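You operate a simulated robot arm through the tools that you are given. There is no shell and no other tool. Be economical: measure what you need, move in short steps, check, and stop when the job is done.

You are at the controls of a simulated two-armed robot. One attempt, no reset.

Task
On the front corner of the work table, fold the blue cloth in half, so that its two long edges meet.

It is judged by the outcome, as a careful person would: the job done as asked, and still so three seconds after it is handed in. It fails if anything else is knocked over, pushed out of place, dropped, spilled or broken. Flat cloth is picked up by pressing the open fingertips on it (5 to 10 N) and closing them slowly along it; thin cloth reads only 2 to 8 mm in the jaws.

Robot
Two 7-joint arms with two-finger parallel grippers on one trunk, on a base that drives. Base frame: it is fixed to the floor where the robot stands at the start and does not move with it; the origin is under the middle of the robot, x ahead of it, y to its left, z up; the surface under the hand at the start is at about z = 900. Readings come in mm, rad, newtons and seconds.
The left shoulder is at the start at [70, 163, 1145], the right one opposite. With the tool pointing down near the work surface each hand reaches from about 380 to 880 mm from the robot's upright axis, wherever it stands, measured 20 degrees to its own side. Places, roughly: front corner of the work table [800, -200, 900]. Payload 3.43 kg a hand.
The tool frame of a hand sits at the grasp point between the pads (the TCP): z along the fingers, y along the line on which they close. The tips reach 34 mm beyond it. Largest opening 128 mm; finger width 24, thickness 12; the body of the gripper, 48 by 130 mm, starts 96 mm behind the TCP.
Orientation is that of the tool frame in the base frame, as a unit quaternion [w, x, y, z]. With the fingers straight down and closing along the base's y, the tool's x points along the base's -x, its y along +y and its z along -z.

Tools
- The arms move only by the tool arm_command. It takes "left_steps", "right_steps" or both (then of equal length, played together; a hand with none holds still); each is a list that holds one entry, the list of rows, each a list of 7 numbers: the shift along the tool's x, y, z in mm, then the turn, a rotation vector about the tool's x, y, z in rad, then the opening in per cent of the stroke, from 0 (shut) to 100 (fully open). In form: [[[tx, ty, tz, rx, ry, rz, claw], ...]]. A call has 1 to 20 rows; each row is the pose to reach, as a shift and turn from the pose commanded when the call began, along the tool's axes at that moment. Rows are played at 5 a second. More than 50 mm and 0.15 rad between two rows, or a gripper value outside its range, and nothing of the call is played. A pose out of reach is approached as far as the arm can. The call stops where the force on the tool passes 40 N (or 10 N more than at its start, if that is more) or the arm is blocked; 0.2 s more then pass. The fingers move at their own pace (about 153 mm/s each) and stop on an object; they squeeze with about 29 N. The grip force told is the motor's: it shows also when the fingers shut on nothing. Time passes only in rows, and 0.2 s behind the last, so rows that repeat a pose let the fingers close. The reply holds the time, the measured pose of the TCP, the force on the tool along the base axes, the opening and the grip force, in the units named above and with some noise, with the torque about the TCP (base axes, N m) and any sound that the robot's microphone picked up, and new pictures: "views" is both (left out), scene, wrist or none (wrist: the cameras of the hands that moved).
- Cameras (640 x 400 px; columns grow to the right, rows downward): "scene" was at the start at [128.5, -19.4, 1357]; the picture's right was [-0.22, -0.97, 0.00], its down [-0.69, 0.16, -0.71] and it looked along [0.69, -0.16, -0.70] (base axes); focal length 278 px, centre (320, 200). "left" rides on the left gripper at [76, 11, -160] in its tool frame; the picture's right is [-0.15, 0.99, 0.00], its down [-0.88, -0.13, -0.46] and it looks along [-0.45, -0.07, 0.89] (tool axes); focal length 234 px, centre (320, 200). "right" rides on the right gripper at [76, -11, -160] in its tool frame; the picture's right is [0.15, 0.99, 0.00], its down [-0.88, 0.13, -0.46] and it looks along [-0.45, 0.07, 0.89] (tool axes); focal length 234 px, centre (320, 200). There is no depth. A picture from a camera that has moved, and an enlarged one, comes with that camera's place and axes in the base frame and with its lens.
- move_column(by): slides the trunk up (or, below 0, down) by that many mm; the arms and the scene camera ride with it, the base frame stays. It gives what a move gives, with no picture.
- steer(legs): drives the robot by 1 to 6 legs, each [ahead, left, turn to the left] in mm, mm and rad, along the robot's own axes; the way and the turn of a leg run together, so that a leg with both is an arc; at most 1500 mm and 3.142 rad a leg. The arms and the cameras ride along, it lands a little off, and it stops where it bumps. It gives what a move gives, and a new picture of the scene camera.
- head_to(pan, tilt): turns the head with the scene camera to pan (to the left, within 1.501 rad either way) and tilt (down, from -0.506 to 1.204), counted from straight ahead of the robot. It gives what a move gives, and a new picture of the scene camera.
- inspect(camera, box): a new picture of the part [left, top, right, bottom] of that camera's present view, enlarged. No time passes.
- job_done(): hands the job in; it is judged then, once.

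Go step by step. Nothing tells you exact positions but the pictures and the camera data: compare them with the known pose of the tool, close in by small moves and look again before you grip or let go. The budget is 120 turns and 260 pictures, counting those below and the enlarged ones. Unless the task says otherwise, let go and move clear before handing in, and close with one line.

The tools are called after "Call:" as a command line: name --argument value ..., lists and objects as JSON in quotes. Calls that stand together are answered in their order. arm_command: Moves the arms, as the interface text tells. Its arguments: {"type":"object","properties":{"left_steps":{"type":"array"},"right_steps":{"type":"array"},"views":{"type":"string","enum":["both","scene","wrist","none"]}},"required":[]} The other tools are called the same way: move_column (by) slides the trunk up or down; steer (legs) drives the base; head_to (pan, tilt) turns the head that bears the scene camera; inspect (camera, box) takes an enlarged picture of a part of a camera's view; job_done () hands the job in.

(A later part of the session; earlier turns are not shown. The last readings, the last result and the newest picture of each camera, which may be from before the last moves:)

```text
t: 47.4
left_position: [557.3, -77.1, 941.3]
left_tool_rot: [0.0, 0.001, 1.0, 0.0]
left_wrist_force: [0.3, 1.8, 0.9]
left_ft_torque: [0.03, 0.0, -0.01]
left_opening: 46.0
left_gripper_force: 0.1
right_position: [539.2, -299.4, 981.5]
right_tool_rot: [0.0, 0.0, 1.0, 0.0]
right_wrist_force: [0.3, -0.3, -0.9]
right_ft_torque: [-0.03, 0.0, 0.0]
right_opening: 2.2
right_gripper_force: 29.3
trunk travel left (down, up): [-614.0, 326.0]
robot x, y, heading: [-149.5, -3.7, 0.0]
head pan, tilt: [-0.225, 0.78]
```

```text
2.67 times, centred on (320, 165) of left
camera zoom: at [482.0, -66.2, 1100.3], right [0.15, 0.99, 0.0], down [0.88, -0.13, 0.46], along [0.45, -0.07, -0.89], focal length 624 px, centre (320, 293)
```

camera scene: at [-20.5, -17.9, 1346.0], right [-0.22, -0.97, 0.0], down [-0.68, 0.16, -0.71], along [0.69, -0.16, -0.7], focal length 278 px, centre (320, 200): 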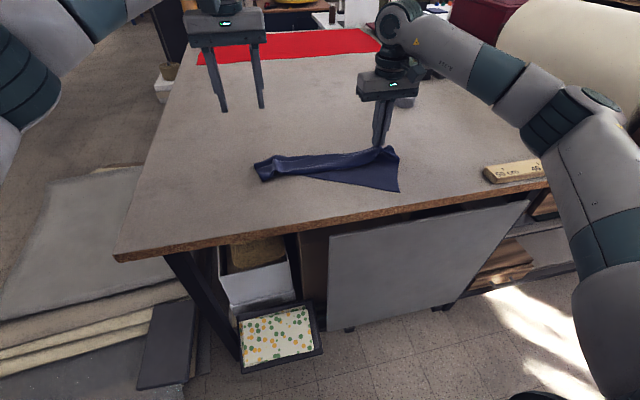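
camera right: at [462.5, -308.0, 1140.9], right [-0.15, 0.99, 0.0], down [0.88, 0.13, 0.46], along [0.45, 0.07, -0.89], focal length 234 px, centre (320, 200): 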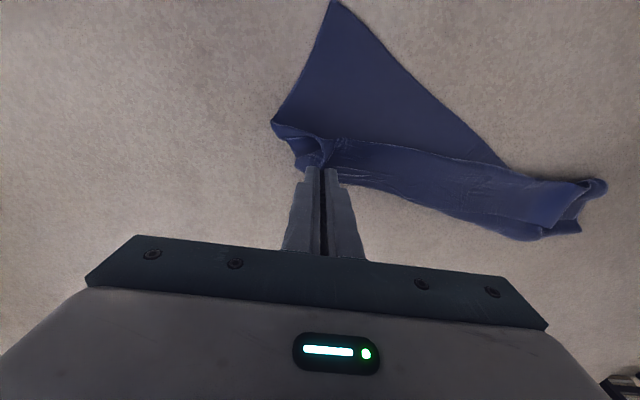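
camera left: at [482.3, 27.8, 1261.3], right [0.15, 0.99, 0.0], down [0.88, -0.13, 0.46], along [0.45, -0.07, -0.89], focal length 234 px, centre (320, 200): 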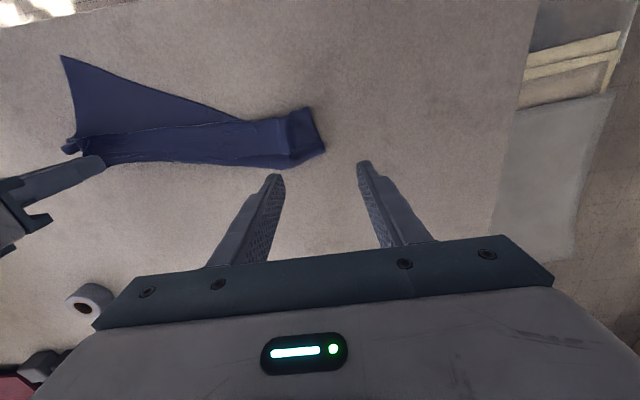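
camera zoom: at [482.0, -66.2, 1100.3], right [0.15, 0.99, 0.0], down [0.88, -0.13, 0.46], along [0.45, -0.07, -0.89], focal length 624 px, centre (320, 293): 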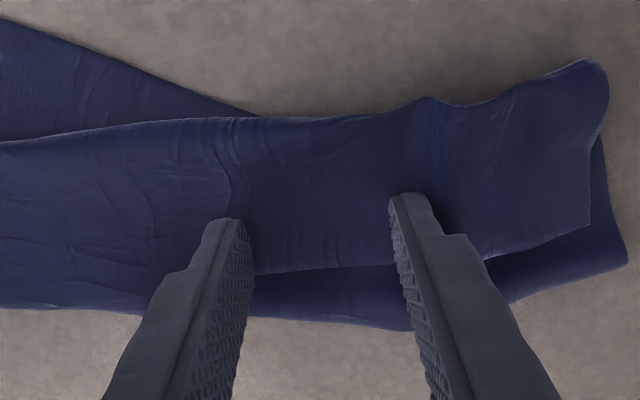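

The hem edge is between the fingers. Lowering to light contact, then closing slowly.

Call:
arm_command --left_steps '[[[0, 0, 1.5, 0, 0, 0, 36], [0, 0, 2.5, 0, 0, 0, 36], [0, 0, 2.8, 0, 0, 0, 36], [0, 0, 2.8, 0, 0, 0, 33], [0, 0, 2.8, 0, 0, 0, 30], [0, 0, 2.8, 0, 0, 0, 27], [0, 0, 2.8, 0, 0, 0, 24], [0, 0, 2.8, 0, 0, 0, 21], [0, 0, 2.8, 0, 0, 0, 18], [0, 0, 2.8, 0, 0, 0, 15], [0, 0, 2.8, 0, 0, 0, 12], [0, 0, 2.8, 0, 0, 0, 9], [0, 0, 2.8, 0, 0, 0, 6], [0, 0, 2.8, 0, 0, 0, 3], [0, 0, 2.8, 0, 0, 0, 0], [0, 0, 2.8, 0, 0, 0, 0], [0, 0, 2.8, 0, 0, 0, 0]]]' --views "none"

Call:
inspect --camera "left" --box '[200, 90, 440, 240]'

```text
t: 51.0
left_position: [557.4, -76.2, 938.5]
left_tool_rot: [0.0, -0.001, 1.0, 0.0]
left_wrist_force: [0.1, 0.8, 4.0]
left_ft_torque: [0.04, 0.02, -0.02]
left_opening: 0.0
left_gripper_force: 29.2
right_position: [538.6, -299.0, 980.8]
right_tool_rot: [0.0, 0.0, 1.0, 0.0]
right_wrist_force: [-0.5, 0.7, 0.3]
right_ft_torque: [-0.03, -0.02, -0.02]
right_opening: 2.4
right_gripper_force: 28.9
trunk travel left (down, up): [-614.0, 326.0]
robot x, y, heading: [-144.7, -3.2, 0.001]
head pan, tilt: [-0.225, 0.78]
```

```text
2.67 times, centred on (320, 165) of left
camera zoom: at [481.7, -65.7, 1097.3], right [0.15, 0.99, 0.0], down [0.88, -0.13, 0.46], along [0.45, -0.07, -0.89], focal length 624 px, centre (320, 293)
```

zoom: 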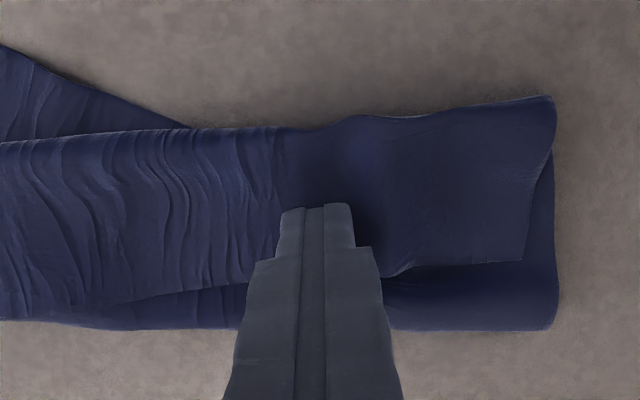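

Missed, the pressure was too light. Reopening and pressing more firmly.

Call:
arm_command --left_steps '[[[0, 0, -10, 0, 0, 0, 0], [-2, 10, -14, 0, 0, 0, 40], [-2, 10, -10, 0, 0, 0, 40], [-2, 10, -2, 0, 0, 0, 40], [-2, 10, 0.5, 0, 0, 0, 40], [-2, 10, 1.2, 0, 0, 0, 40], [-2, 10, 1.2, 0, 0, 0, 40]]]' --views "none"

Call:
inspect --camera "left" --box '[200, 90, 440, 240]'

```text
t: 52.6
left_position: [561.0, -66.0, 936.8]
left_tool_rot: [0.0, 0.001, 1.0, 0.0]
left_wrist_force: [0.5, 0.6, 3.0]
left_ft_torque: [0.08, -0.01, -0.02]
left_opening: 51.2
left_gripper_force: 0.0
right_position: [539.3, -298.5, 981.1]
right_tool_rot: [0.0, 0.0, 1.0, 0.0]
right_wrist_force: [-0.7, -0.1, -0.5]
right_ft_torque: [-0.03, 0.0, -0.01]
right_opening: 2.3
right_gripper_force: 29.4
trunk travel left (down, up): [-614.0, 326.0]
robot x, y, heading: [-145.7, -5.8, 0.005]
head pan, tilt: [-0.225, 0.78]
```

```text
2.67 times, centred on (320, 165) of left
camera zoom: at [483.9, -55.5, 1096.5], right [0.15, 0.99, 0.0], down [0.88, -0.13, 0.46], along [0.45, -0.07, -0.89], focal length 624 px, centre (320, 293)
```

zoom: 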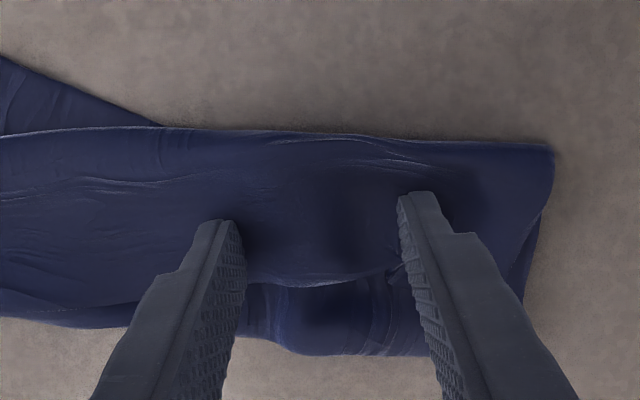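

Pressing to about 9 N and closing slowly.

Call:
arm_command --left_steps '[[[0, 0, 0.8, 0, 0, 0, 40], [0, 0, 1.2, 0, 0, 0, 37], [0, 0, 1.2, 0, 0, 0, 34], [0, 0, 1.2, 0, 0, 0, 31], [0, 0, 1.2, 0, 0, 0, 28], [0, 0, 1.2, 0, 0, 0, 25], [0, 0, 1.2, 0, 0, 0, 22], [0, 0, 1.2, 0, 0, 0, 19], [0, 0, 1.2, 0, 0, 0, 16], [0, 0, 1.2, 0, 0, 0, 13], [0, 0, 1.2, 0, 0, 0, 10], [0, 0, 1.2, 0, 0, 0, 7], [0, 0, 1.2, 0, 0, 0, 4], [0, 0, 1.2, 0, 0, 0, 2], [0, 0, 1.2, 0, 0, 0, 0], [0, 0, 1.2, 0, 0, 0, 0], [0, 0, 1.2, 0, 0, 0, 0]]]' --views "none"

Call:
inspect --camera "left" --box '[200, 90, 440, 240]'

```text
t: 56.2
left_position: [559.9, -66.5, 936.1]
left_tool_rot: [0.001, -0.001, 1.0, 0.0]
left_wrist_force: [-0.4, -4.0, 17.3]
left_ft_torque: [-0.09, -0.12, 0.03]
left_opening: 5.8
left_gripper_force: 29.1
right_position: [538.0, -298.4, 982.4]
right_tool_rot: [0.001, 0.0, 1.0, 0.0]
right_wrist_force: [-0.5, 1.4, 0.2]
right_ft_torque: [0.04, 0.03, 0.01]
right_opening: 2.4
right_gripper_force: 29.0
trunk travel left (down, up): [-614.0, 326.0]
robot x, y, heading: [-147.7, 1.7, 0.004]
head pan, tilt: [-0.225, 0.78]
```

```text
2.67 times, centred on (320, 165) of left
camera zoom: at [483.3, -55.9, 1095.8], right [0.15, 0.99, 0.0], down [0.88, -0.13, 0.46], along [0.45, -0.07, -0.89], focal length 624 px, centre (320, 293)
```

zoom: 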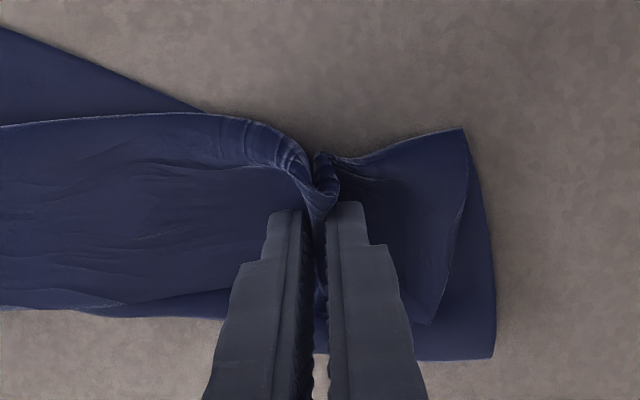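

It bunched several layers again. New plan: release left, and lift the cloth high with the right hand so gravity unfolds it.

Call:
arm_command --left_steps '[[[0, 0, -1, 0, 0, 0, 20], [0, 0, -5, 0, 0, 0, 45], [0, 0, -30, 0, 0, 0, 45], [0, 20, -60, 0, 0, 0, 45], [0, 50, -90, 0, 0, 0, 45], [0, 90, -110, 0, 0, 0, 45], [20, 130, -120, 0, 0, 0, 45], [40, 170, -130, 0, 0, 0, 45]]]' --right_steps '[[[0, 0, 0, 0, 0, 0, 0], [0, 0, 0, 0, 0, 0, 0], [0, 0, -30, 0, 0, 0, 0], [0, 0, -70, 0, 0, 0, 0], [0, 0, -110, 0, 0, 0, 0], [0, 0, -150, 0, 0, 0, 0], [0, 0, -190, 0, 0, 0, 0], [0, 0, -230, 0, 0, 0, 0]]]'

```text
t: 58.0
left_position: [517.5, 107.1, 1065.6]
left_tool_rot: [0.001, 0.0, 1.0, -0.002]
left_wrist_force: [-0.1, 0.6, -0.1]
left_ft_torque: [-0.06, -0.05, 0.04]
left_opening: 57.8
left_gripper_force: 0.0
right_position: [537.3, -296.9, 1214.2]
right_tool_rot: [0.001, 0.0, 1.0, -0.001]
right_wrist_force: [0.2, 0.0, -0.3]
right_ft_torque: [-0.04, -0.04, 0.01]
right_opening: 2.4
right_gripper_force: 29.0
trunk travel left (down, up): [-614.0, 326.0]
robot x, y, heading: [-149.2, 1.4, -0.002]
head pan, tilt: [-0.225, 0.78]
camera scene: at [-22.1, -16.4, 1346.2], right [-0.22, -0.97, 0.0], down [-0.68, 0.16, -0.71], along [0.69, -0.16, -0.7], focal length 278 px, centre (320, 200)
camera right: at [459.9, -307.1, 1373.3], right [-0.15, 0.99, 0.0], down [0.88, 0.13, 0.46], along [0.45, 0.07, -0.89], focal length 234 px, centre (320, 200)
camera left: at [439.7, 119.6, 1224.4], right [0.15, 0.99, 0.0], down [0.88, -0.13, 0.46], along [0.45, -0.07, -0.89], focal length 234 px, centre (320, 200)
```

scene: 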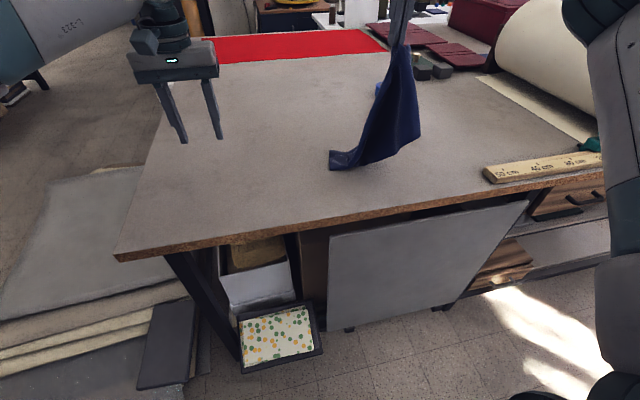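
right: 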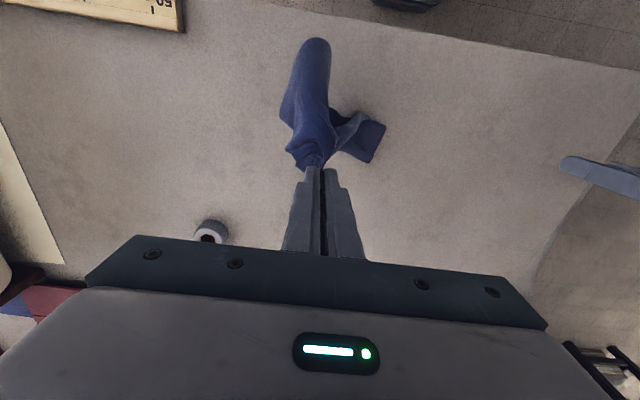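
left: 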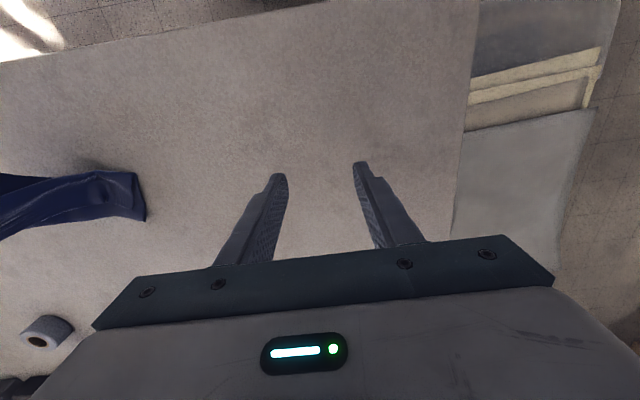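

Mostly hanging. I'll raise the trunk so it hangs fully free and look.

Call:
move_column --by 190

Call:
head_to --pan -0.3 --tilt 0.6

Call:
inspect --camera "left" --box '[0, 0, 640, 400]'

```text
t: 60.1
left_position: [518.0, 104.6, 1254.4]
left_tool_rot: [0.0, 0.0, 1.0, 0.0]
left_wrist_force: [-0.7, -0.4, 0.3]
left_ft_torque: [0.03, 0.0, -0.02]
left_opening: 57.8
left_gripper_force: 0.0
right_position: [539.4, -300.2, 1400.4]
right_tool_rot: [0.0, 0.0, 1.0, 0.0]
right_wrist_force: [-0.3, -0.4, -1.2]
right_ft_torque: [-0.03, 0.01, -0.01]
right_opening: 2.2
right_gripper_force: 29.2
trunk travel left (down, up): [-804.0, 136.0]
robot x, y, heading: [-151.7, -1.1, -0.0]
head pan, tilt: [-0.225, 0.78]
```

```text
t: 60.8
left_position: [517.8, 105.4, 1254.2]
left_tool_rot: [0.0, -0.001, 1.0, 0.0]
left_wrist_force: [-0.9, 0.4, 1.3]
left_ft_torque: [-0.01, -0.01, 0.0]
left_opening: 57.4
left_gripper_force: 0.0
right_position: [539.3, -299.2, 1402.0]
right_tool_rot: [0.0, -0.001, 1.0, 0.0]
right_wrist_force: [0.0, -0.9, -0.4]
right_ft_torque: [-0.02, 0.0, -0.01]
right_opening: 2.4
right_gripper_force: 28.6
trunk travel left (down, up): [-804.0, 136.0]
robot x, y, heading: [-151.6, -3.5, -0.001]
head pan, tilt: [-0.3, 0.6]
camera scene: at [-14.9, -27.1, 1551.1], right [-0.3, -0.96, 0.0], down [-0.54, 0.17, -0.82], along [0.79, -0.24, -0.57], focal length 278 px, centre (320, 200)
```

scene: 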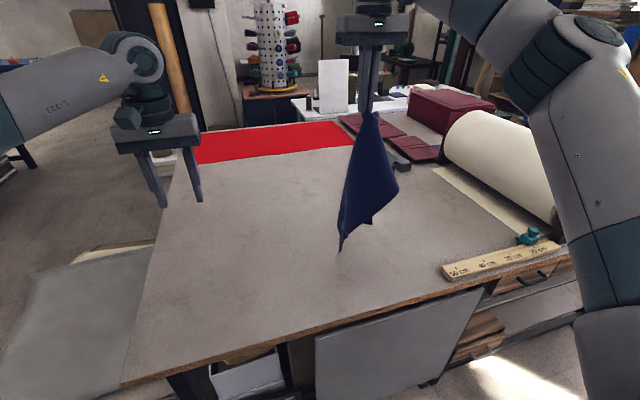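

```text
1.00 times, centred on (320, 200) of left (not enlarged: the box is as wide or as high as the picture)
camera zoom: at [442.0, 116.5, 1413.4], right [0.15, 0.99, 0.0], down [0.88, -0.13, 0.46], along [0.45, -0.07, -0.89], focal length 234 px, centre (320, 200)
```

zoom: 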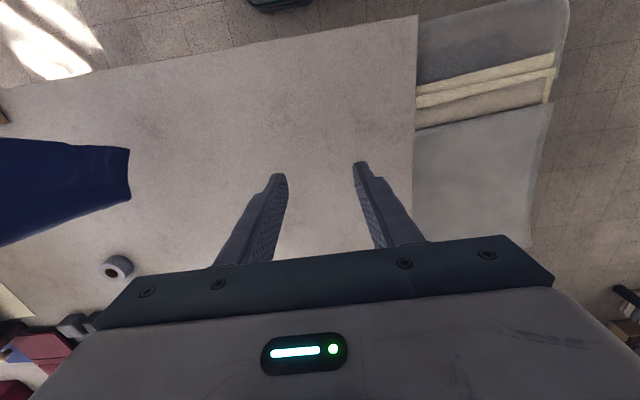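

Call:
inspect --camera "scene" --box '[300, 80, 440, 280]'

Call:
inspect --camera "right" --box '[200, 0, 440, 240]'

```text
2.00 times, centred on (370, 180) of scene
camera zoom: at [-14.9, -27.1, 1551.1], right [-0.3, -0.96, 0.0], down [-0.54, 0.17, -0.82], along [0.79, -0.24, -0.57], focal length 556 px, centre (220, 240)
```

zoom: 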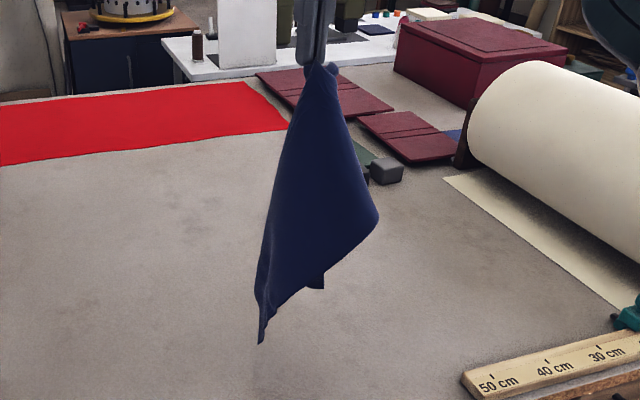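

```text
1.67 times, centred on (320, 120) of right
camera zoom: at [462.5, -310.3, 1560.8], right [-0.15, 0.99, 0.0], down [0.88, 0.13, 0.46], along [0.45, 0.07, -0.89], focal length 390 px, centre (320, 333)
```

zoom: 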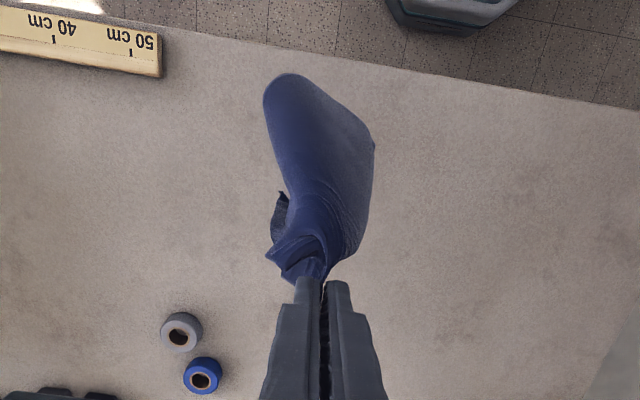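

It hangs freely with the long axis vertical, the far edge on the +x side and the rest toward me. I'll carry it left, then lay it down while moving right so it spreads along y.

Call:
arm_command --left_steps '[[[0, 25, 0, 0, 0, 0, 45], [0, 50, 0, 0, 0, 0, 45], [0, 75, 0, 0, 0, 0, 45], [0, 100, 0, 0, 0, 0, 45], [0, 125, 0, 0, 0, 0, 45], [0, 150, 0, 0, 0, 0, 45], [0, 175, 0, 0, 0, 0, 45], [0, 175, 0, 0, 0, 0, 45], [0, 175, 0, 0, 0, 0, 45], [0, 175, 0, 0, 0, 0, 45], [0, 175, 0, 0, 0, 0, 45], [0, 175, 0, 0, 0, 0, 45], [0, 175, 0, 0, 0, 0, 45]]]' --right_steps '[[[0, 20, 0, 0, 0, 0, 0], [0, 50, 0, 0, 0, 0, 0], [0, 85, 0, 0, 0, 0, 0], [0, 120, 0, 0, 0, 0, 0], [0, 155, 0, 0, 0, 0, 0], [0, 190, 0, 0, 0, 0, 0], [0, 225, 0, 0, 0, 0, 0], [0, 255, 0, 0, 0, 0, 0], [0, 275, 0, 0, 0, 0, 0], [0, 285, 0, 0, 0, 0, 0], [0, 285, 0, 0, 0, 0, 0], [0, 285, 20, 0, 0, 0, 0], [0, 285, 40, 0, 0, 0, 0]]]' --views "scene"

```text
t: 63.6
left_position: [517.9, 278.3, 1252.8]
left_tool_rot: [0.0, 0.0, 1.0, 0.0]
left_wrist_force: [0.0, 0.3, -0.5]
left_ft_torque: [-0.03, -0.02, 0.0]
left_opening: 57.6
left_gripper_force: 0.2
right_position: [540.7, -15.7, 1361.1]
right_tool_rot: [0.0, 0.001, 1.0, -0.001]
right_wrist_force: [0.4, -0.5, -0.3]
right_ft_torque: [0.03, 0.02, 0.0]
right_opening: 2.4
right_gripper_force: 29.0
trunk travel left (down, up): [-804.0, 136.0]
robot x, y, heading: [-149.3, -3.2, 0.003]
head pan, tilt: [-0.3, 0.6]
camera scene: at [-14.1, -27.2, 1551.1], right [-0.3, -0.96, 0.0], down [-0.54, 0.17, -0.82], along [0.79, -0.24, -0.57], focal length 278 px, centre (320, 200)
```

scene: 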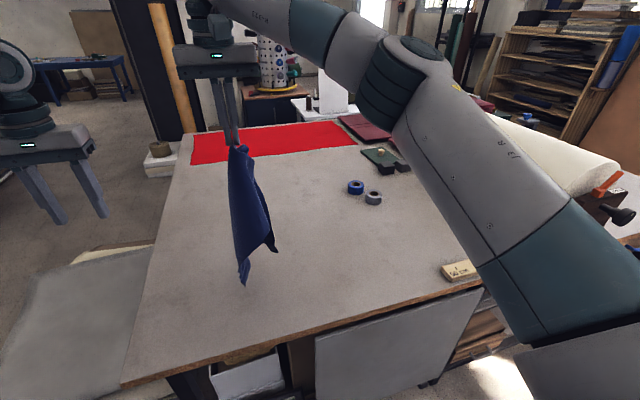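

The tip is just touching the table. Now laying it down toward −y slowly.

Call:
arm_command --right_steps '[[[0, -12, 22, 0, 0, 0, 0], [0, -25, 44, 0, 0, 0, 0], [0, -40, 66, 0, 0, 0, 0], [0, -56, 88, 0, 0, 0, 0], [0, -73, 110, 0, 0, 0, 0], [0, -91, 132, 0, 0, 0, 0], [0, -110, 154, 0, 0, 0, 0], [0, -130, 176, 0, 0, 0, 0], [0, -150, 198, 0, 0, 0, 0], [0, -170, 220, 0, 0, 0, 0], [0, -190, 242, 0, 0, 0, 0], [0, -211, 264, 0, 0, 0, 0], [0, -232, 284, 0, 0, 0, 0], [0, -253, 304, 0, 0, 0, 0], [0, -275, 324, 0, 0, 0, 0], [0, -298, 342, 0, 0, 0, 0], [0, -321, 360, 0, 0, 0, 0], [0, -342, 374, 0, 0, 0, 0], [0, -360, 388, 0, 0, 0, 0], [0, -370, 400, 0, 0, 0, 0]]]' --views "both"

Call:
head_to --pan -0.225 --tilt 0.9

```text
t: 67.8
left_position: [517.8, 279.7, 1252.8]
left_tool_rot: [0.0, 0.0, 1.0, 0.001]
left_wrist_force: [-0.2, 0.0, 0.2]
left_ft_torque: [0.0, 0.01, 0.0]
left_opening: 57.7
left_gripper_force: 0.0
right_position: [539.1, -385.6, 961.8]
right_tool_rot: [0.0, 0.0, 1.0, 0.001]
right_wrist_force: [0.3, -0.5, 0.0]
right_ft_torque: [-0.03, 0.01, 0.01]
right_opening: 2.4
right_gripper_force: 29.0
trunk travel left (down, up): [-804.0, 136.0]
robot x, y, heading: [-148.6, 1.1, -0.006]
head pan, tilt: [-0.3, 0.6]
camera scene: at [-14.9, -27.5, 1551.2], right [-0.3, -0.96, 0.0], down [-0.54, 0.17, -0.82], along [0.79, -0.24, -0.57], focal length 278 px, centre (320, 200)
camera right: at [461.7, -396.1, 1120.6], right [-0.15, 0.99, 0.0], down [0.88, 0.13, 0.46], along [0.45, 0.07, -0.89], focal length 234 px, centre (320, 200)
```

scene: 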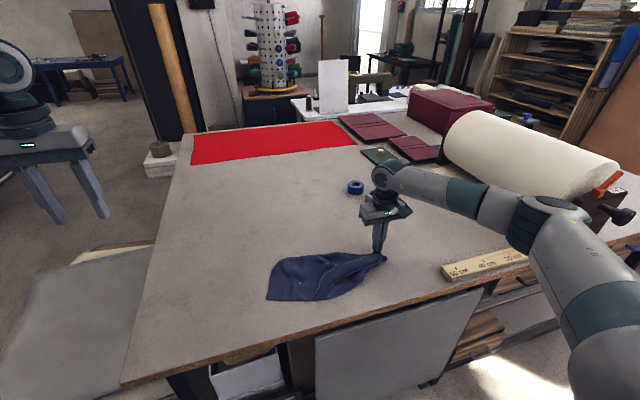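
right: 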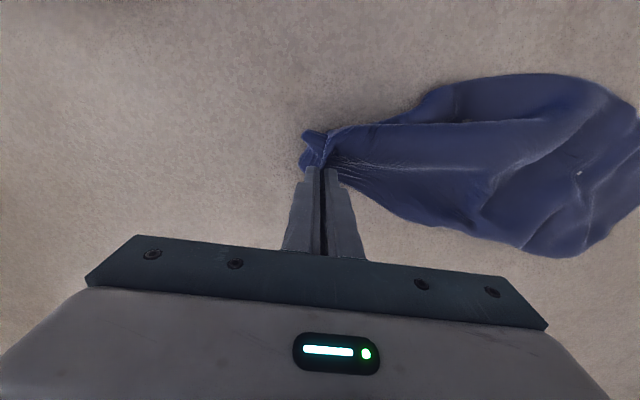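

```text
t: 68.6
left_position: [517.5, 280.1, 1253.1]
left_tool_rot: [0.0, 0.0, 1.0, 0.0]
left_wrist_force: [0.0, -0.8, -0.6]
left_ft_torque: [-0.02, 0.02, -0.04]
left_opening: 57.7
left_gripper_force: 0.1
right_position: [538.9, -383.9, 961.4]
right_tool_rot: [-0.001, 0.0, 1.0, 0.0]
right_wrist_force: [0.2, 0.1, -0.3]
right_ft_torque: [-0.01, -0.01, 0.0]
right_opening: 2.6
right_gripper_force: 29.2
trunk travel left (down, up): [-804.0, 136.0]
robot x, y, heading: [-149.5, 0.1, 0.004]
head pan, tilt: [-0.225, 0.901]
camera scene: at [-25.9, -17.7, 1526.5], right [-0.22, -0.97, 0.0], down [-0.76, 0.18, -0.62], along [0.61, -0.14, -0.78], focal length 278 px, centre (320, 200)
```

scene: 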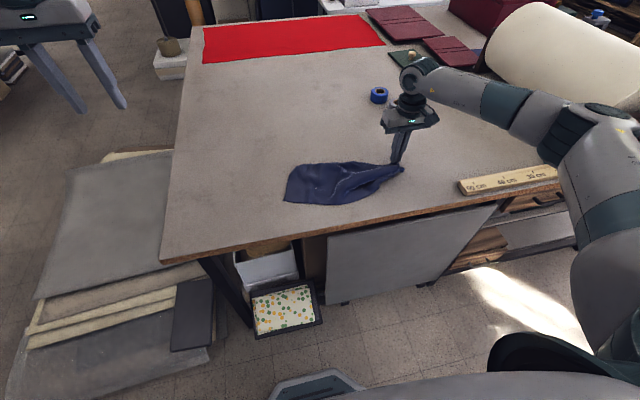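

Call:
inspect --camera "scene" --box '[270, 140, 430, 240]'

Call:
arm_command --left_steps '[[[10, -40, 20, 0, 0, 0, 45], [20, -80, 40, 0, 0, 0, 45], [30, -115, 60, 0, 0, 0, 45], [40, -150, 80, 0, 0, 0, 45], [50, -180, 105, 0, 0, 0, 45], [60, -210, 130, 0, 0, 0, 45], [60, -230, 150, 0, 0, 0, 45]]]' --views "wrist"

```text
4.00 times, centred on (350, 190) of scene
camera zoom: at [-25.9, -17.7, 1526.5], right [-0.22, -0.97, 0.0], down [-0.76, 0.18, -0.62], along [0.61, -0.14, -0.78], focal length 1111 px, centre (200, 240)
```

zoom: 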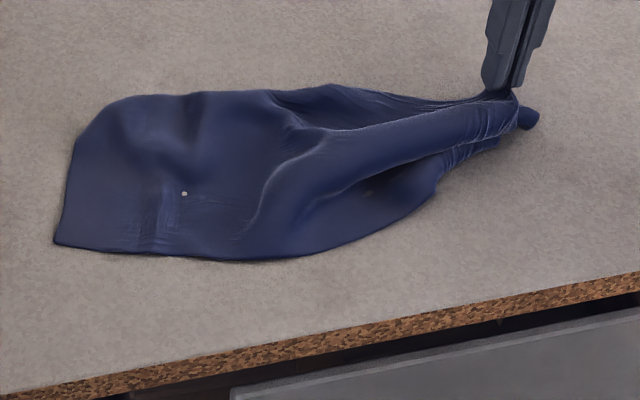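

```text
t: 70.2
left_position: [458.4, 49.3, 1106.0]
left_tool_rot: [0.0, 0.0, 1.0, 0.0]
left_wrist_force: [-0.5, -0.6, 0.2]
left_ft_torque: [-0.01, -0.02, -0.02]
left_opening: 57.5
left_gripper_force: 0.1
right_position: [538.0, -386.4, 960.6]
right_tool_rot: [-0.001, 0.0, 1.0, 0.001]
right_wrist_force: [-0.3, 0.3, -0.6]
right_ft_torque: [0.01, -0.03, 0.04]
right_opening: 2.5
right_gripper_force: 29.2
trunk travel left (down, up): [-804.0, 136.0]
robot x, y, heading: [-147.5, -0.6, 0.001]
head pan, tilt: [-0.225, 0.901]
camera left: at [382.5, 60.2, 1264.9], right [0.15, 0.99, 0.0], down [0.88, -0.13, 0.46], along [0.45, -0.07, -0.89], focal length 234 px, centre (320, 200)
```

left: 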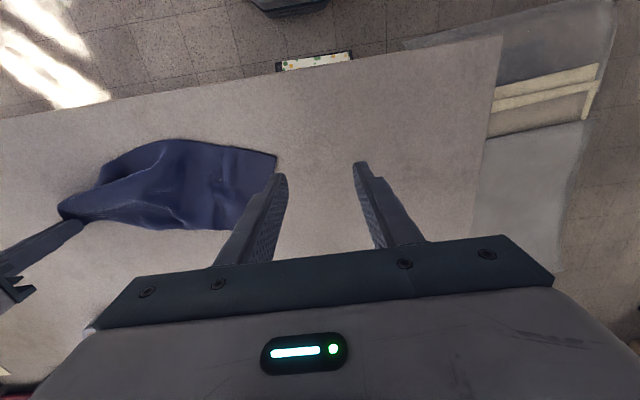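

Call:
inspect --camera "left" --box '[50, 120, 290, 250]'

Call:
inspect --camera "right" --box '[280, 40, 640, 270]'

```text
2.67 times, centred on (170, 185) of left
camera zoom: at [382.5, 60.2, 1264.9], right [0.15, 0.99, 0.0], down [0.88, -0.13, 0.46], along [0.45, -0.07, -0.89], focal length 624 px, centre (720, 240)
```

zoom: 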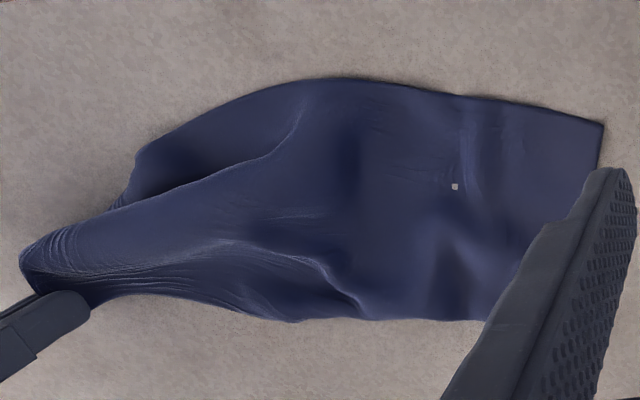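

```text
1.74 times, centred on (460, 155) of right
camera zoom: at [462.0, -396.4, 1120.2], right [-0.15, 0.99, 0.0], down [0.88, 0.13, 0.46], along [0.45, 0.07, -0.89], focal length 407 px, centre (76, 278)
```

zoom: 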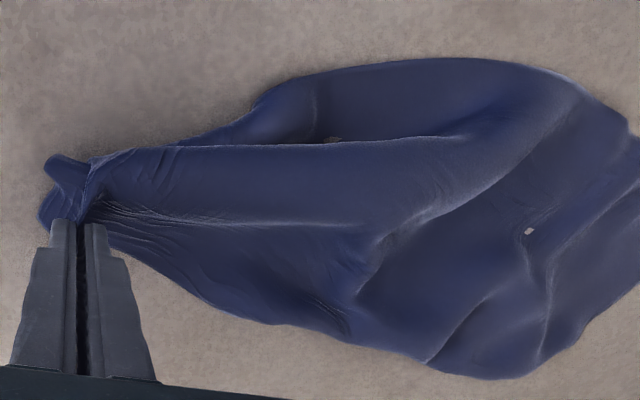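

The NR corner is tucked under near the right hand. I'll raise the right hand so that short side hangs free, then lay it down toward +x.

Call:
arm_command --right_steps '[[[5, 5, -25, 0, 0, 0, 0], [10, 10, -50, 0, 0, 0, 0], [15, 15, -80, 0, 0, 0, 0], [20, 22, -110, 0, 0, 0, 0], [25, 29, -140, 0, 0, 0, 0], [30, 36, -170, 0, 0, 0, 0], [30, 40, -200, 0, 0, 0, 0], [30, 40, -200, 0, 0, 0, 0], [30, 40, -200, 0, 0, 0, 0]]]' --left_steps '[[[0, 10, 0, 0, 0, 0, 45], [0, 20, 0, 0, 0, 0, 45], [0, 30, 0, 0, 0, 0, 45], [0, 40, 0, 0, 0, 0, 45], [0, 50, 0, 0, 0, 0, 45], [0, 60, 0, 0, 0, 0, 45], [0, 70, 0, 0, 0, 0, 45], [0, 80, 0, 0, 0, 0, 45], [0, 90, 0, 0, 0, 0, 45]]]' --views "both"

Call:
inspect --camera "scene" --box '[240, 80, 440, 240]'

```text
t: 72.2
left_position: [458.4, 139.8, 1105.4]
left_tool_rot: [0.0, 0.0, 1.0, -0.001]
left_wrist_force: [-0.3, -0.1, 1.0]
left_ft_torque: [-0.06, -0.01, -0.03]
left_opening: 57.9
left_gripper_force: 0.0
right_position: [506.7, -343.6, 1162.9]
right_tool_rot: [0.0, -0.001, 1.0, 0.0]
right_wrist_force: [0.4, -0.3, -0.6]
right_ft_torque: [0.03, 0.02, -0.03]
right_opening: 2.6
right_gripper_force: 29.0
trunk travel left (down, up): [-804.0, 136.0]
robot x, y, heading: [-149.9, 1.5, -0.002]
head pan, tilt: [-0.225, 0.901]
camera scene: at [-26.0, -17.4, 1526.4], right [-0.22, -0.97, 0.0], down [-0.76, 0.18, -0.62], along [0.61, -0.14, -0.78], focal length 278 px, centre (320, 200)
camera right: at [430.7, -354.3, 1322.2], right [-0.15, 0.99, 0.0], down [0.88, 0.13, 0.46], along [0.45, 0.07, -0.89], focal length 234 px, centre (320, 200)
camera left: at [382.5, 151.3, 1263.8], right [0.15, 0.99, 0.0], down [0.88, -0.13, 0.46], along [0.45, -0.07, -0.89], focal length 234 px, centre (320, 200)
```

scene: 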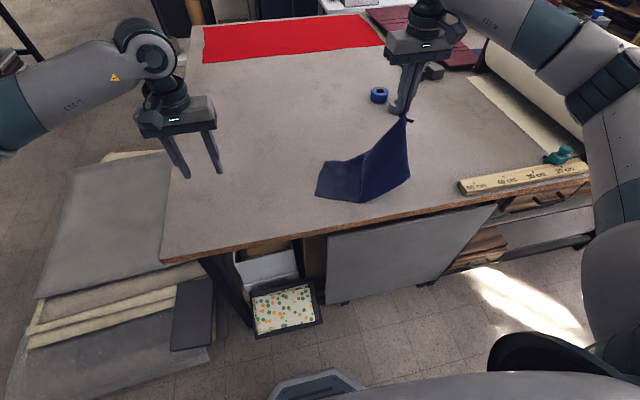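
right: 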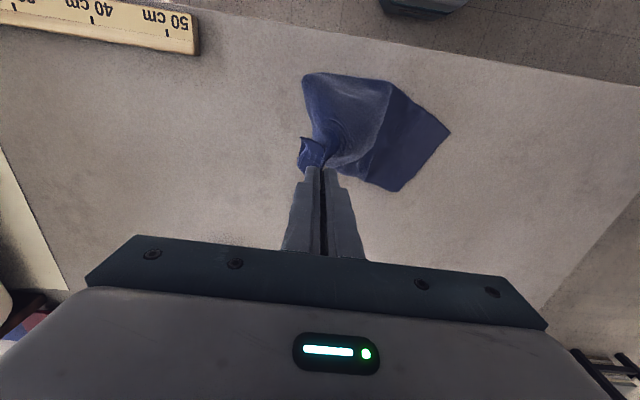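
left: 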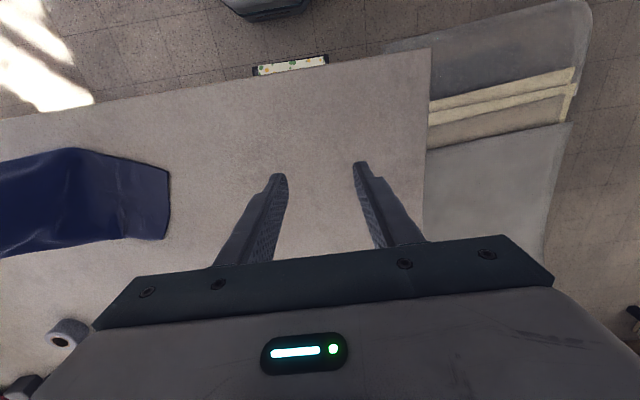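

```text
2.50 times, centred on (340, 160) of scene
camera zoom: at [-26.0, -17.4, 1526.4], right [-0.22, -0.97, 0.0], down [-0.76, 0.18, -0.62], along [0.61, -0.14, -0.78], focal length 694 px, centre (270, 300)
```

zoom: 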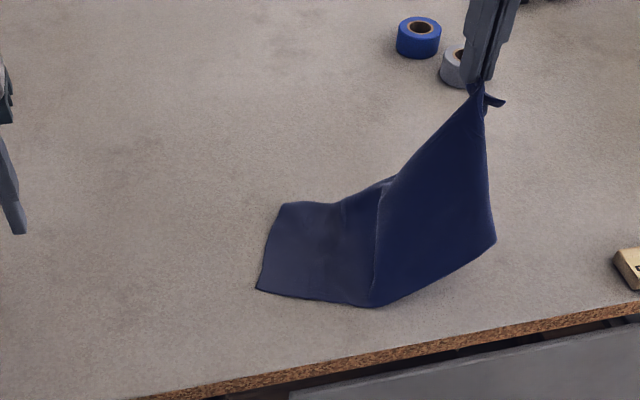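

Now the cloth is a single layer with NR and NL both accessible. Better idea: grip the near edge at NL and NR, hang the cloth from it, lay the lower half going +x, then come back −x, so the edge lands face-up with no wrist flip. First I'll lay the right side out toward +x.

Call:
steer --legs '[[100, 0, 0]]'

Call:
arm_command --right_steps '[[[-12, -8, 18, 0, 0, 0, 0], [-24, -16, 36, 0, 0, 0, 0], [-36, -24, 56, 0, 0, 0, 0], [-48, -32, 76, 0, 0, 0, 0], [-58, -40, 96, 0, 0, 0, 0], [-68, -48, 116, 0, 0, 0, 0], [-76, -55, 136, 0, 0, 0, 0], [-82, -60, 156, 0, 0, 0, 0], [-88, -65, 176, 0, 0, 0, 0], [-92, -70, 196, 0, 0, 0, 0], [-96, -75, 212, 0, 0, 0, 0], [-96, -75, 212, 0, 0, 0, 0]]]' --views "both"

Call:
inspect --camera "scene" --box '[220, 120, 440, 270]'

```text
t: 73.4
left_position: [556.8, 140.4, 1106.1]
left_tool_rot: [0.001, 0.0, 1.0, 0.0]
left_wrist_force: [-0.2, 0.0, -0.3]
left_ft_torque: [0.0, 0.0, -0.01]
left_opening: 57.8
left_gripper_force: 0.0
right_position: [604.5, -346.2, 1164.7]
right_tool_rot: [0.0, 0.001, 1.0, 0.0]
right_wrist_force: [-0.4, -0.1, -0.5]
right_ft_torque: [-0.02, 0.0, 0.03]
right_opening: 2.6
right_gripper_force: 28.8
trunk travel left (down, up): [-804.0, 136.0]
robot x, y, heading: [-50.3, 2.6, 0.003]
head pan, tilt: [-0.225, 0.901]
camera scene: at [70.6, -17.8, 1526.7], right [-0.22, -0.97, 0.0], down [-0.76, 0.18, -0.62], along [0.61, -0.14, -0.78], focal length 278 px, centre (320, 200)
```

scene: 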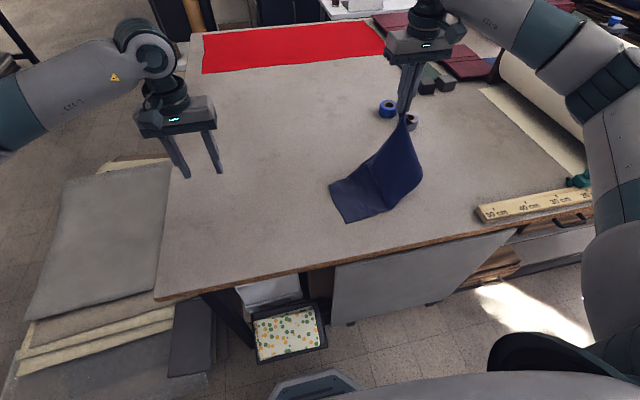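

```text
t: 76.0
left_position: [556.4, 139.6, 1105.3]
left_tool_rot: [0.0, 0.0, 1.0, 0.0]
left_wrist_force: [-0.2, -0.2, 0.1]
left_ft_torque: [0.01, -0.02, 0.01]
left_opening: 57.8
left_gripper_force: 0.1
right_position: [700.1, -419.5, 950.3]
right_tool_rot: [0.0, 0.0, 1.0, 0.0]
right_wrist_force: [-0.1, 0.8, -0.4]
right_ft_torque: [-0.02, 0.0, 0.03]
right_opening: 2.4
right_gripper_force: 28.6
trunk travel left (down, up): [-804.0, 136.0]
robot x, y, heading: [-49.9, -0.8, -0.005]
head pan, tilt: [-0.225, 0.901]
camera scene: at [72.0, -17.8, 1526.5], right [-0.22, -0.97, 0.0], down [-0.76, 0.18, -0.62], along [0.61, -0.14, -0.78], focal length 278 px, centre (320, 200)
camera right: at [623.4, -429.8, 1109.5], right [-0.15, 0.99, 0.0], down [0.88, 0.13, 0.46], along [0.45, 0.07, -0.89], focal length 234 px, centre (320, 200)
```

scene: 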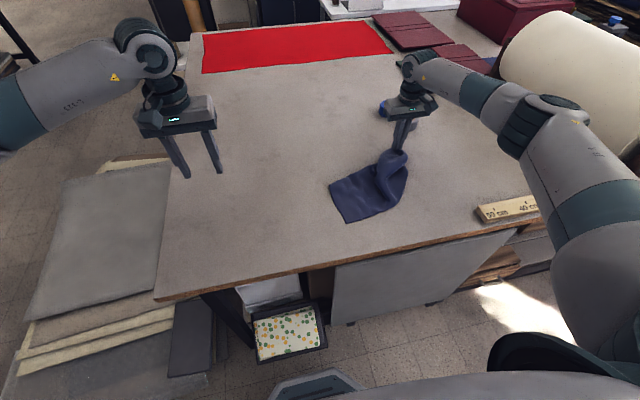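
right: 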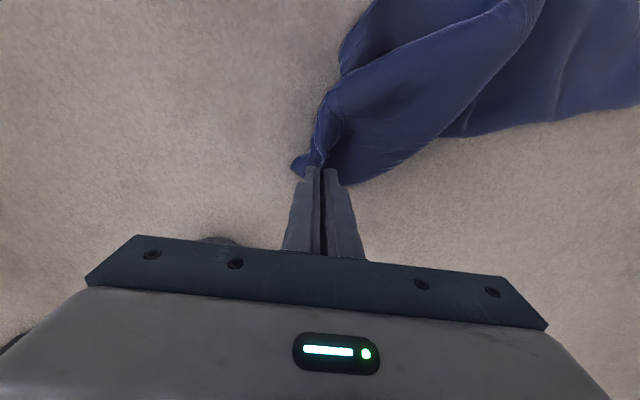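

```text
2.67 times, centred on (330, 195) of scene
camera zoom: at [72.0, -17.8, 1526.5], right [-0.22, -0.97, 0.0], down [-0.76, 0.18, -0.62], along [0.61, -0.14, -0.78], focal length 741 px, centre (293, 213)
```

zoom: 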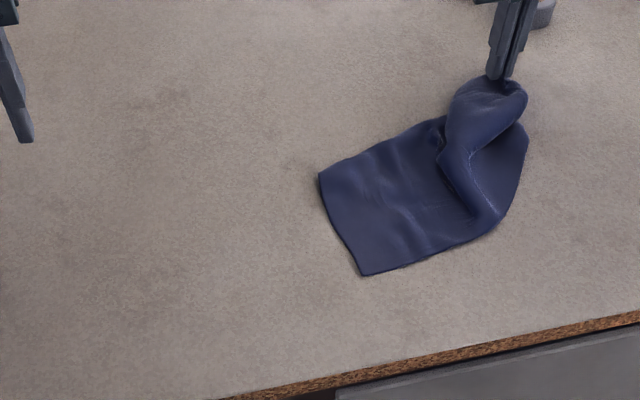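

The cloth got twisted and sits too far right. I'll lift it fully again, carry it left, and lay it out along its diagonal.

Call:
arm_command --left_steps '[[[0, 30, 0, 0, 0, 0, 45], [0, 60, 0, 0, 0, 0, 45], [0, 90, 0, 0, 0, 0, 45], [0, 120, 0, 0, 0, 0, 45], [0, 150, 0, 0, 0, 0, 45], [0, 180, 0, 0, 0, 0, 45], [0, 180, 0, 0, 0, 0, 45], [0, 180, 0, 0, 0, 0, 45], [0, 180, 0, 0, 0, 0, 45], [0, 180, 0, 0, 0, 0, 45], [0, 180, 0, 0, 0, 0, 45], [0, 180, 0, 0, 0, 0, 45], [0, 180, 0, 0, 0, 0, 45], [0, 180, 0, 0, 0, 0, 45], [0, 180, 0, 0, 0, 0, 45], [0, 180, 0, 0, 0, 0, 45], [0, 180, 0, 0, 0, 0, 45], [0, 180, 0, 0, 0, 0, 45], [0, 180, 0, 0, 0, 0, 45], [0, 180, 0, 0, 0, 0, 45]]]' --right_steps '[[[5, 5, -30, 0, 0, 0, 0], [15, 15, -62, 0, 0, 0, 0], [25, 28, -95, 0, 0, 0, 0], [35, 42, -130, 0, 0, 0, 0], [48, 58, -165, 0, 0, 0, 0], [60, 75, -200, 0, 0, 0, 0], [75, 93, -235, 0, 0, 0, 0], [90, 112, -270, 0, 0, 0, 0], [105, 132, -305, 0, 0, 0, 0], [120, 155, -340, 0, 0, 0, 0], [135, 180, -372, 0, 0, 0, 0], [150, 205, -402, 0, 0, 0, 0], [165, 235, -430, 0, 0, 0, 0], [180, 270, -450, 0, 0, 0, 0], [195, 308, -460, 0, 0, 0, 0], [210, 346, -460, 0, 0, 0, 0], [222, 384, -460, 0, 0, 0, 0], [235, 420, -460, 0, 0, 0, 0], [245, 450, -460, 0, 0, 0, 0], [250, 460, -460, 0, 0, 0, 0]]]' --views "scene"

Call:
head_to --pan -0.1 --tilt 0.65

```text
t: 80.2
left_position: [558.0, 316.9, 1106.0]
left_tool_rot: [0.0, 0.0, 1.0, 0.0]
left_wrist_force: [-0.8, 0.3, 1.3]
left_ft_torque: [-0.01, -0.02, 0.02]
left_opening: 57.5
left_gripper_force: 0.0
right_position: [451.7, 42.3, 1410.5]
right_tool_rot: [0.0, 0.001, 1.0, 0.0]
right_wrist_force: [0.5, -0.6, -0.1]
right_ft_torque: [0.02, 0.02, -0.03]
right_opening: 2.5
right_gripper_force: 29.4
trunk travel left (down, up): [-804.0, 136.0]
robot x, y, heading: [-51.0, -1.1, -0.002]
head pan, tilt: [-0.225, 0.901]
camera scene: at [72.1, -17.6, 1526.4], right [-0.22, -0.97, 0.0], down [-0.76, 0.18, -0.62], along [0.61, -0.14, -0.78], focal length 278 px, centre (320, 200)
```

scene: 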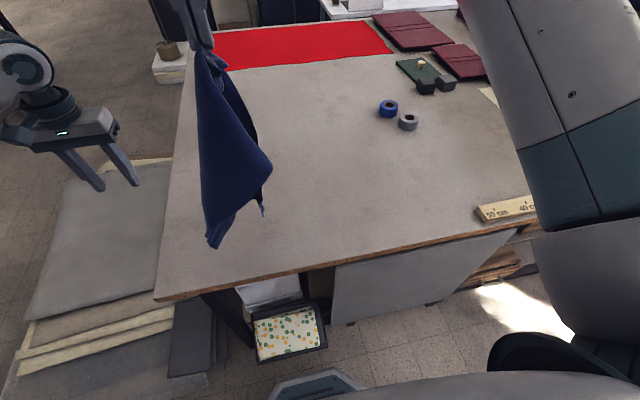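

```text
t: 81.0
left_position: [558.6, 318.1, 1105.3]
left_tool_rot: [0.0, 0.0, 1.0, 0.0]
left_wrist_force: [-0.2, -0.7, 1.0]
left_ft_torque: [-0.04, 0.0, -0.01]
left_opening: 57.4
left_gripper_force: 0.0
right_position: [451.1, 42.5, 1410.3]
right_tool_rot: [0.0, 0.0, 1.0, 0.0]
right_wrist_force: [0.8, -0.3, 0.0]
right_ft_torque: [-0.02, -0.02, -0.01]
right_opening: 2.8
right_gripper_force: 29.0
trunk travel left (down, up): [-804.0, 136.0]
robot x, y, heading: [-44.7, -3.0, -0.0]
head pan, tilt: [-0.099, 0.649]
camera scene: at [85.0, -9.7, 1546.9], right [-0.1, -0.99, 0.0], down [-0.6, 0.06, -0.8], along [0.79, -0.08, -0.61], focal length 278 px, centre (320, 200)
```

scene: 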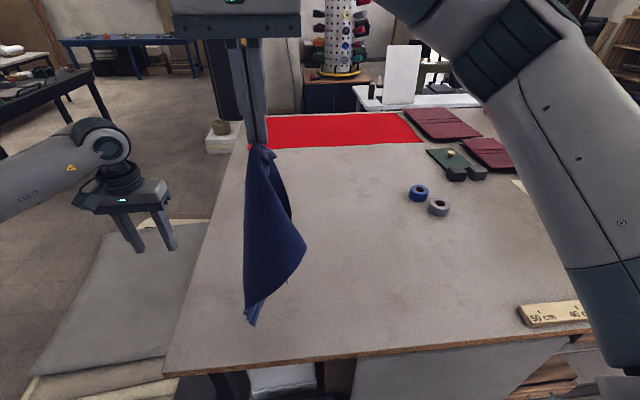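

Laying it along the diagonal (+x, −y) now.

Call:
arm_command --right_steps '[[[0, 0, 0, 0, 0, 0, 0], [0, 0, 10, 0, 0, 0, 0], [-5, -8, 35, 0, 0, 0, 0], [-12, -20, 62, 0, 0, 0, 0], [-20, -34, 90, 0, 0, 0, 0], [-29, -50, 118, 0, 0, 0, 0], [-39, -67, 146, 0, 0, 0, 0], [-50, -86, 174, 0, 0, 0, 0], [-62, -106, 202, 0, 0, 0, 0], [-75, -127, 230, 0, 0, 0, 0], [-88, -149, 257, 0, 0, 0, 0], [-101, -172, 284, 0, 0, 0, 0], [-115, -196, 310, 0, 0, 0, 0], [-130, -221, 336, 0, 0, 0, 0], [-146, -248, 361, 0, 0, 0, 0], [-162, -276, 385, 0, 0, 0, 0], [-179, -304, 407, 0, 0, 0, 0], [-196, -333, 427, 0, 0, 0, 0], [-212, -361, 445, 0, 0, 0, 0], [-226, -384, 458, 0, 0, 0, 0]]]' --views "wrist"

Call:
head_to --pan -0.2 --tilt 0.95

Call:
inspect --camera "scene" --box '[220, 120, 440, 270]'

```text
t: 85.2
left_position: [559.3, 317.0, 1103.7]
left_tool_rot: [-0.001, 0.0, 1.0, 0.0]
left_wrist_force: [-0.4, 0.2, -0.4]
left_ft_torque: [0.0, 0.04, 0.0]
left_opening: 57.5
left_gripper_force: 0.0
right_position: [677.5, -342.6, 949.5]
right_tool_rot: [0.0, 0.0, 1.0, 0.002]
right_wrist_force: [0.1, 0.7, 0.5]
right_ft_torque: [-0.01, 0.0, 0.0]
right_opening: 2.4
right_gripper_force: 28.2
trunk travel left (down, up): [-804.0, 136.0]
robot x, y, heading: [-50.8, 2.4, 0.004]
head pan, tilt: [-0.099, 0.649]
camera right: at [601.3, -354.3, 1108.8], right [-0.15, 0.99, 0.0], down [0.88, 0.13, 0.46], along [0.45, 0.07, -0.89], focal length 234 px, centre (320, 200)
```

right: 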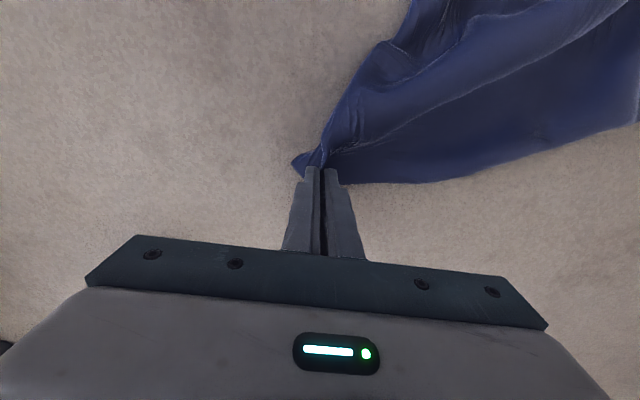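

```text
t: 86.0
left_position: [559.1, 317.8, 1103.9]
left_tool_rot: [0.0, 0.0, 1.0, 0.0]
left_wrist_force: [-0.4, -0.6, 0.3]
left_ft_torque: [0.0, 0.0, -0.05]
left_opening: 57.6
left_gripper_force: 0.0
right_position: [677.1, -343.5, 951.1]
right_tool_rot: [0.001, 0.0, 1.0, 0.0]
right_wrist_force: [0.9, 1.4, -1.0]
right_ft_torque: [-0.02, 0.0, -0.05]
right_opening: 2.6
right_gripper_force: 29.7
trunk travel left (down, up): [-804.0, 136.0]
robot x, y, heading: [-47.4, -0.0, -0.001]
head pan, tilt: [-0.201, 0.949]
camera scene: at [69.8, -15.3, 1522.9], right [-0.2, -0.98, 0.0], down [-0.8, 0.16, -0.58], along [0.57, -0.12, -0.81], focal length 278 px, centre (320, 200)
```

scene: 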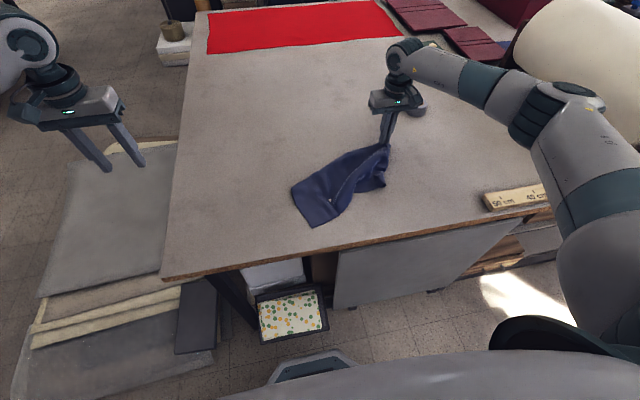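

```text
2.67 times, centred on (330, 195) of scene
camera zoom: at [69.8, -15.3, 1522.9], right [-0.2, -0.98, 0.0], down [-0.8, 0.16, -0.58], along [0.57, -0.12, -0.81], focal length 741 px, centre (293, 213)
```

zoom: 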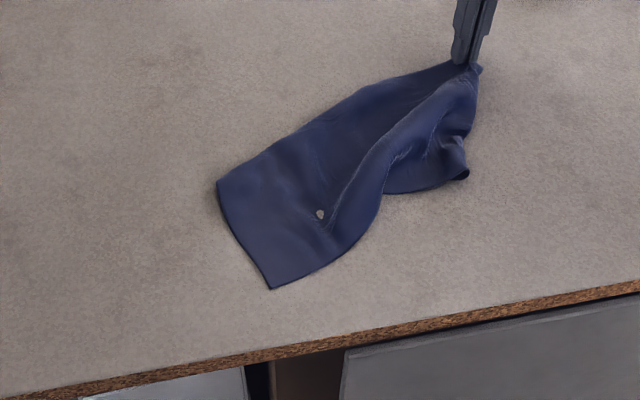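

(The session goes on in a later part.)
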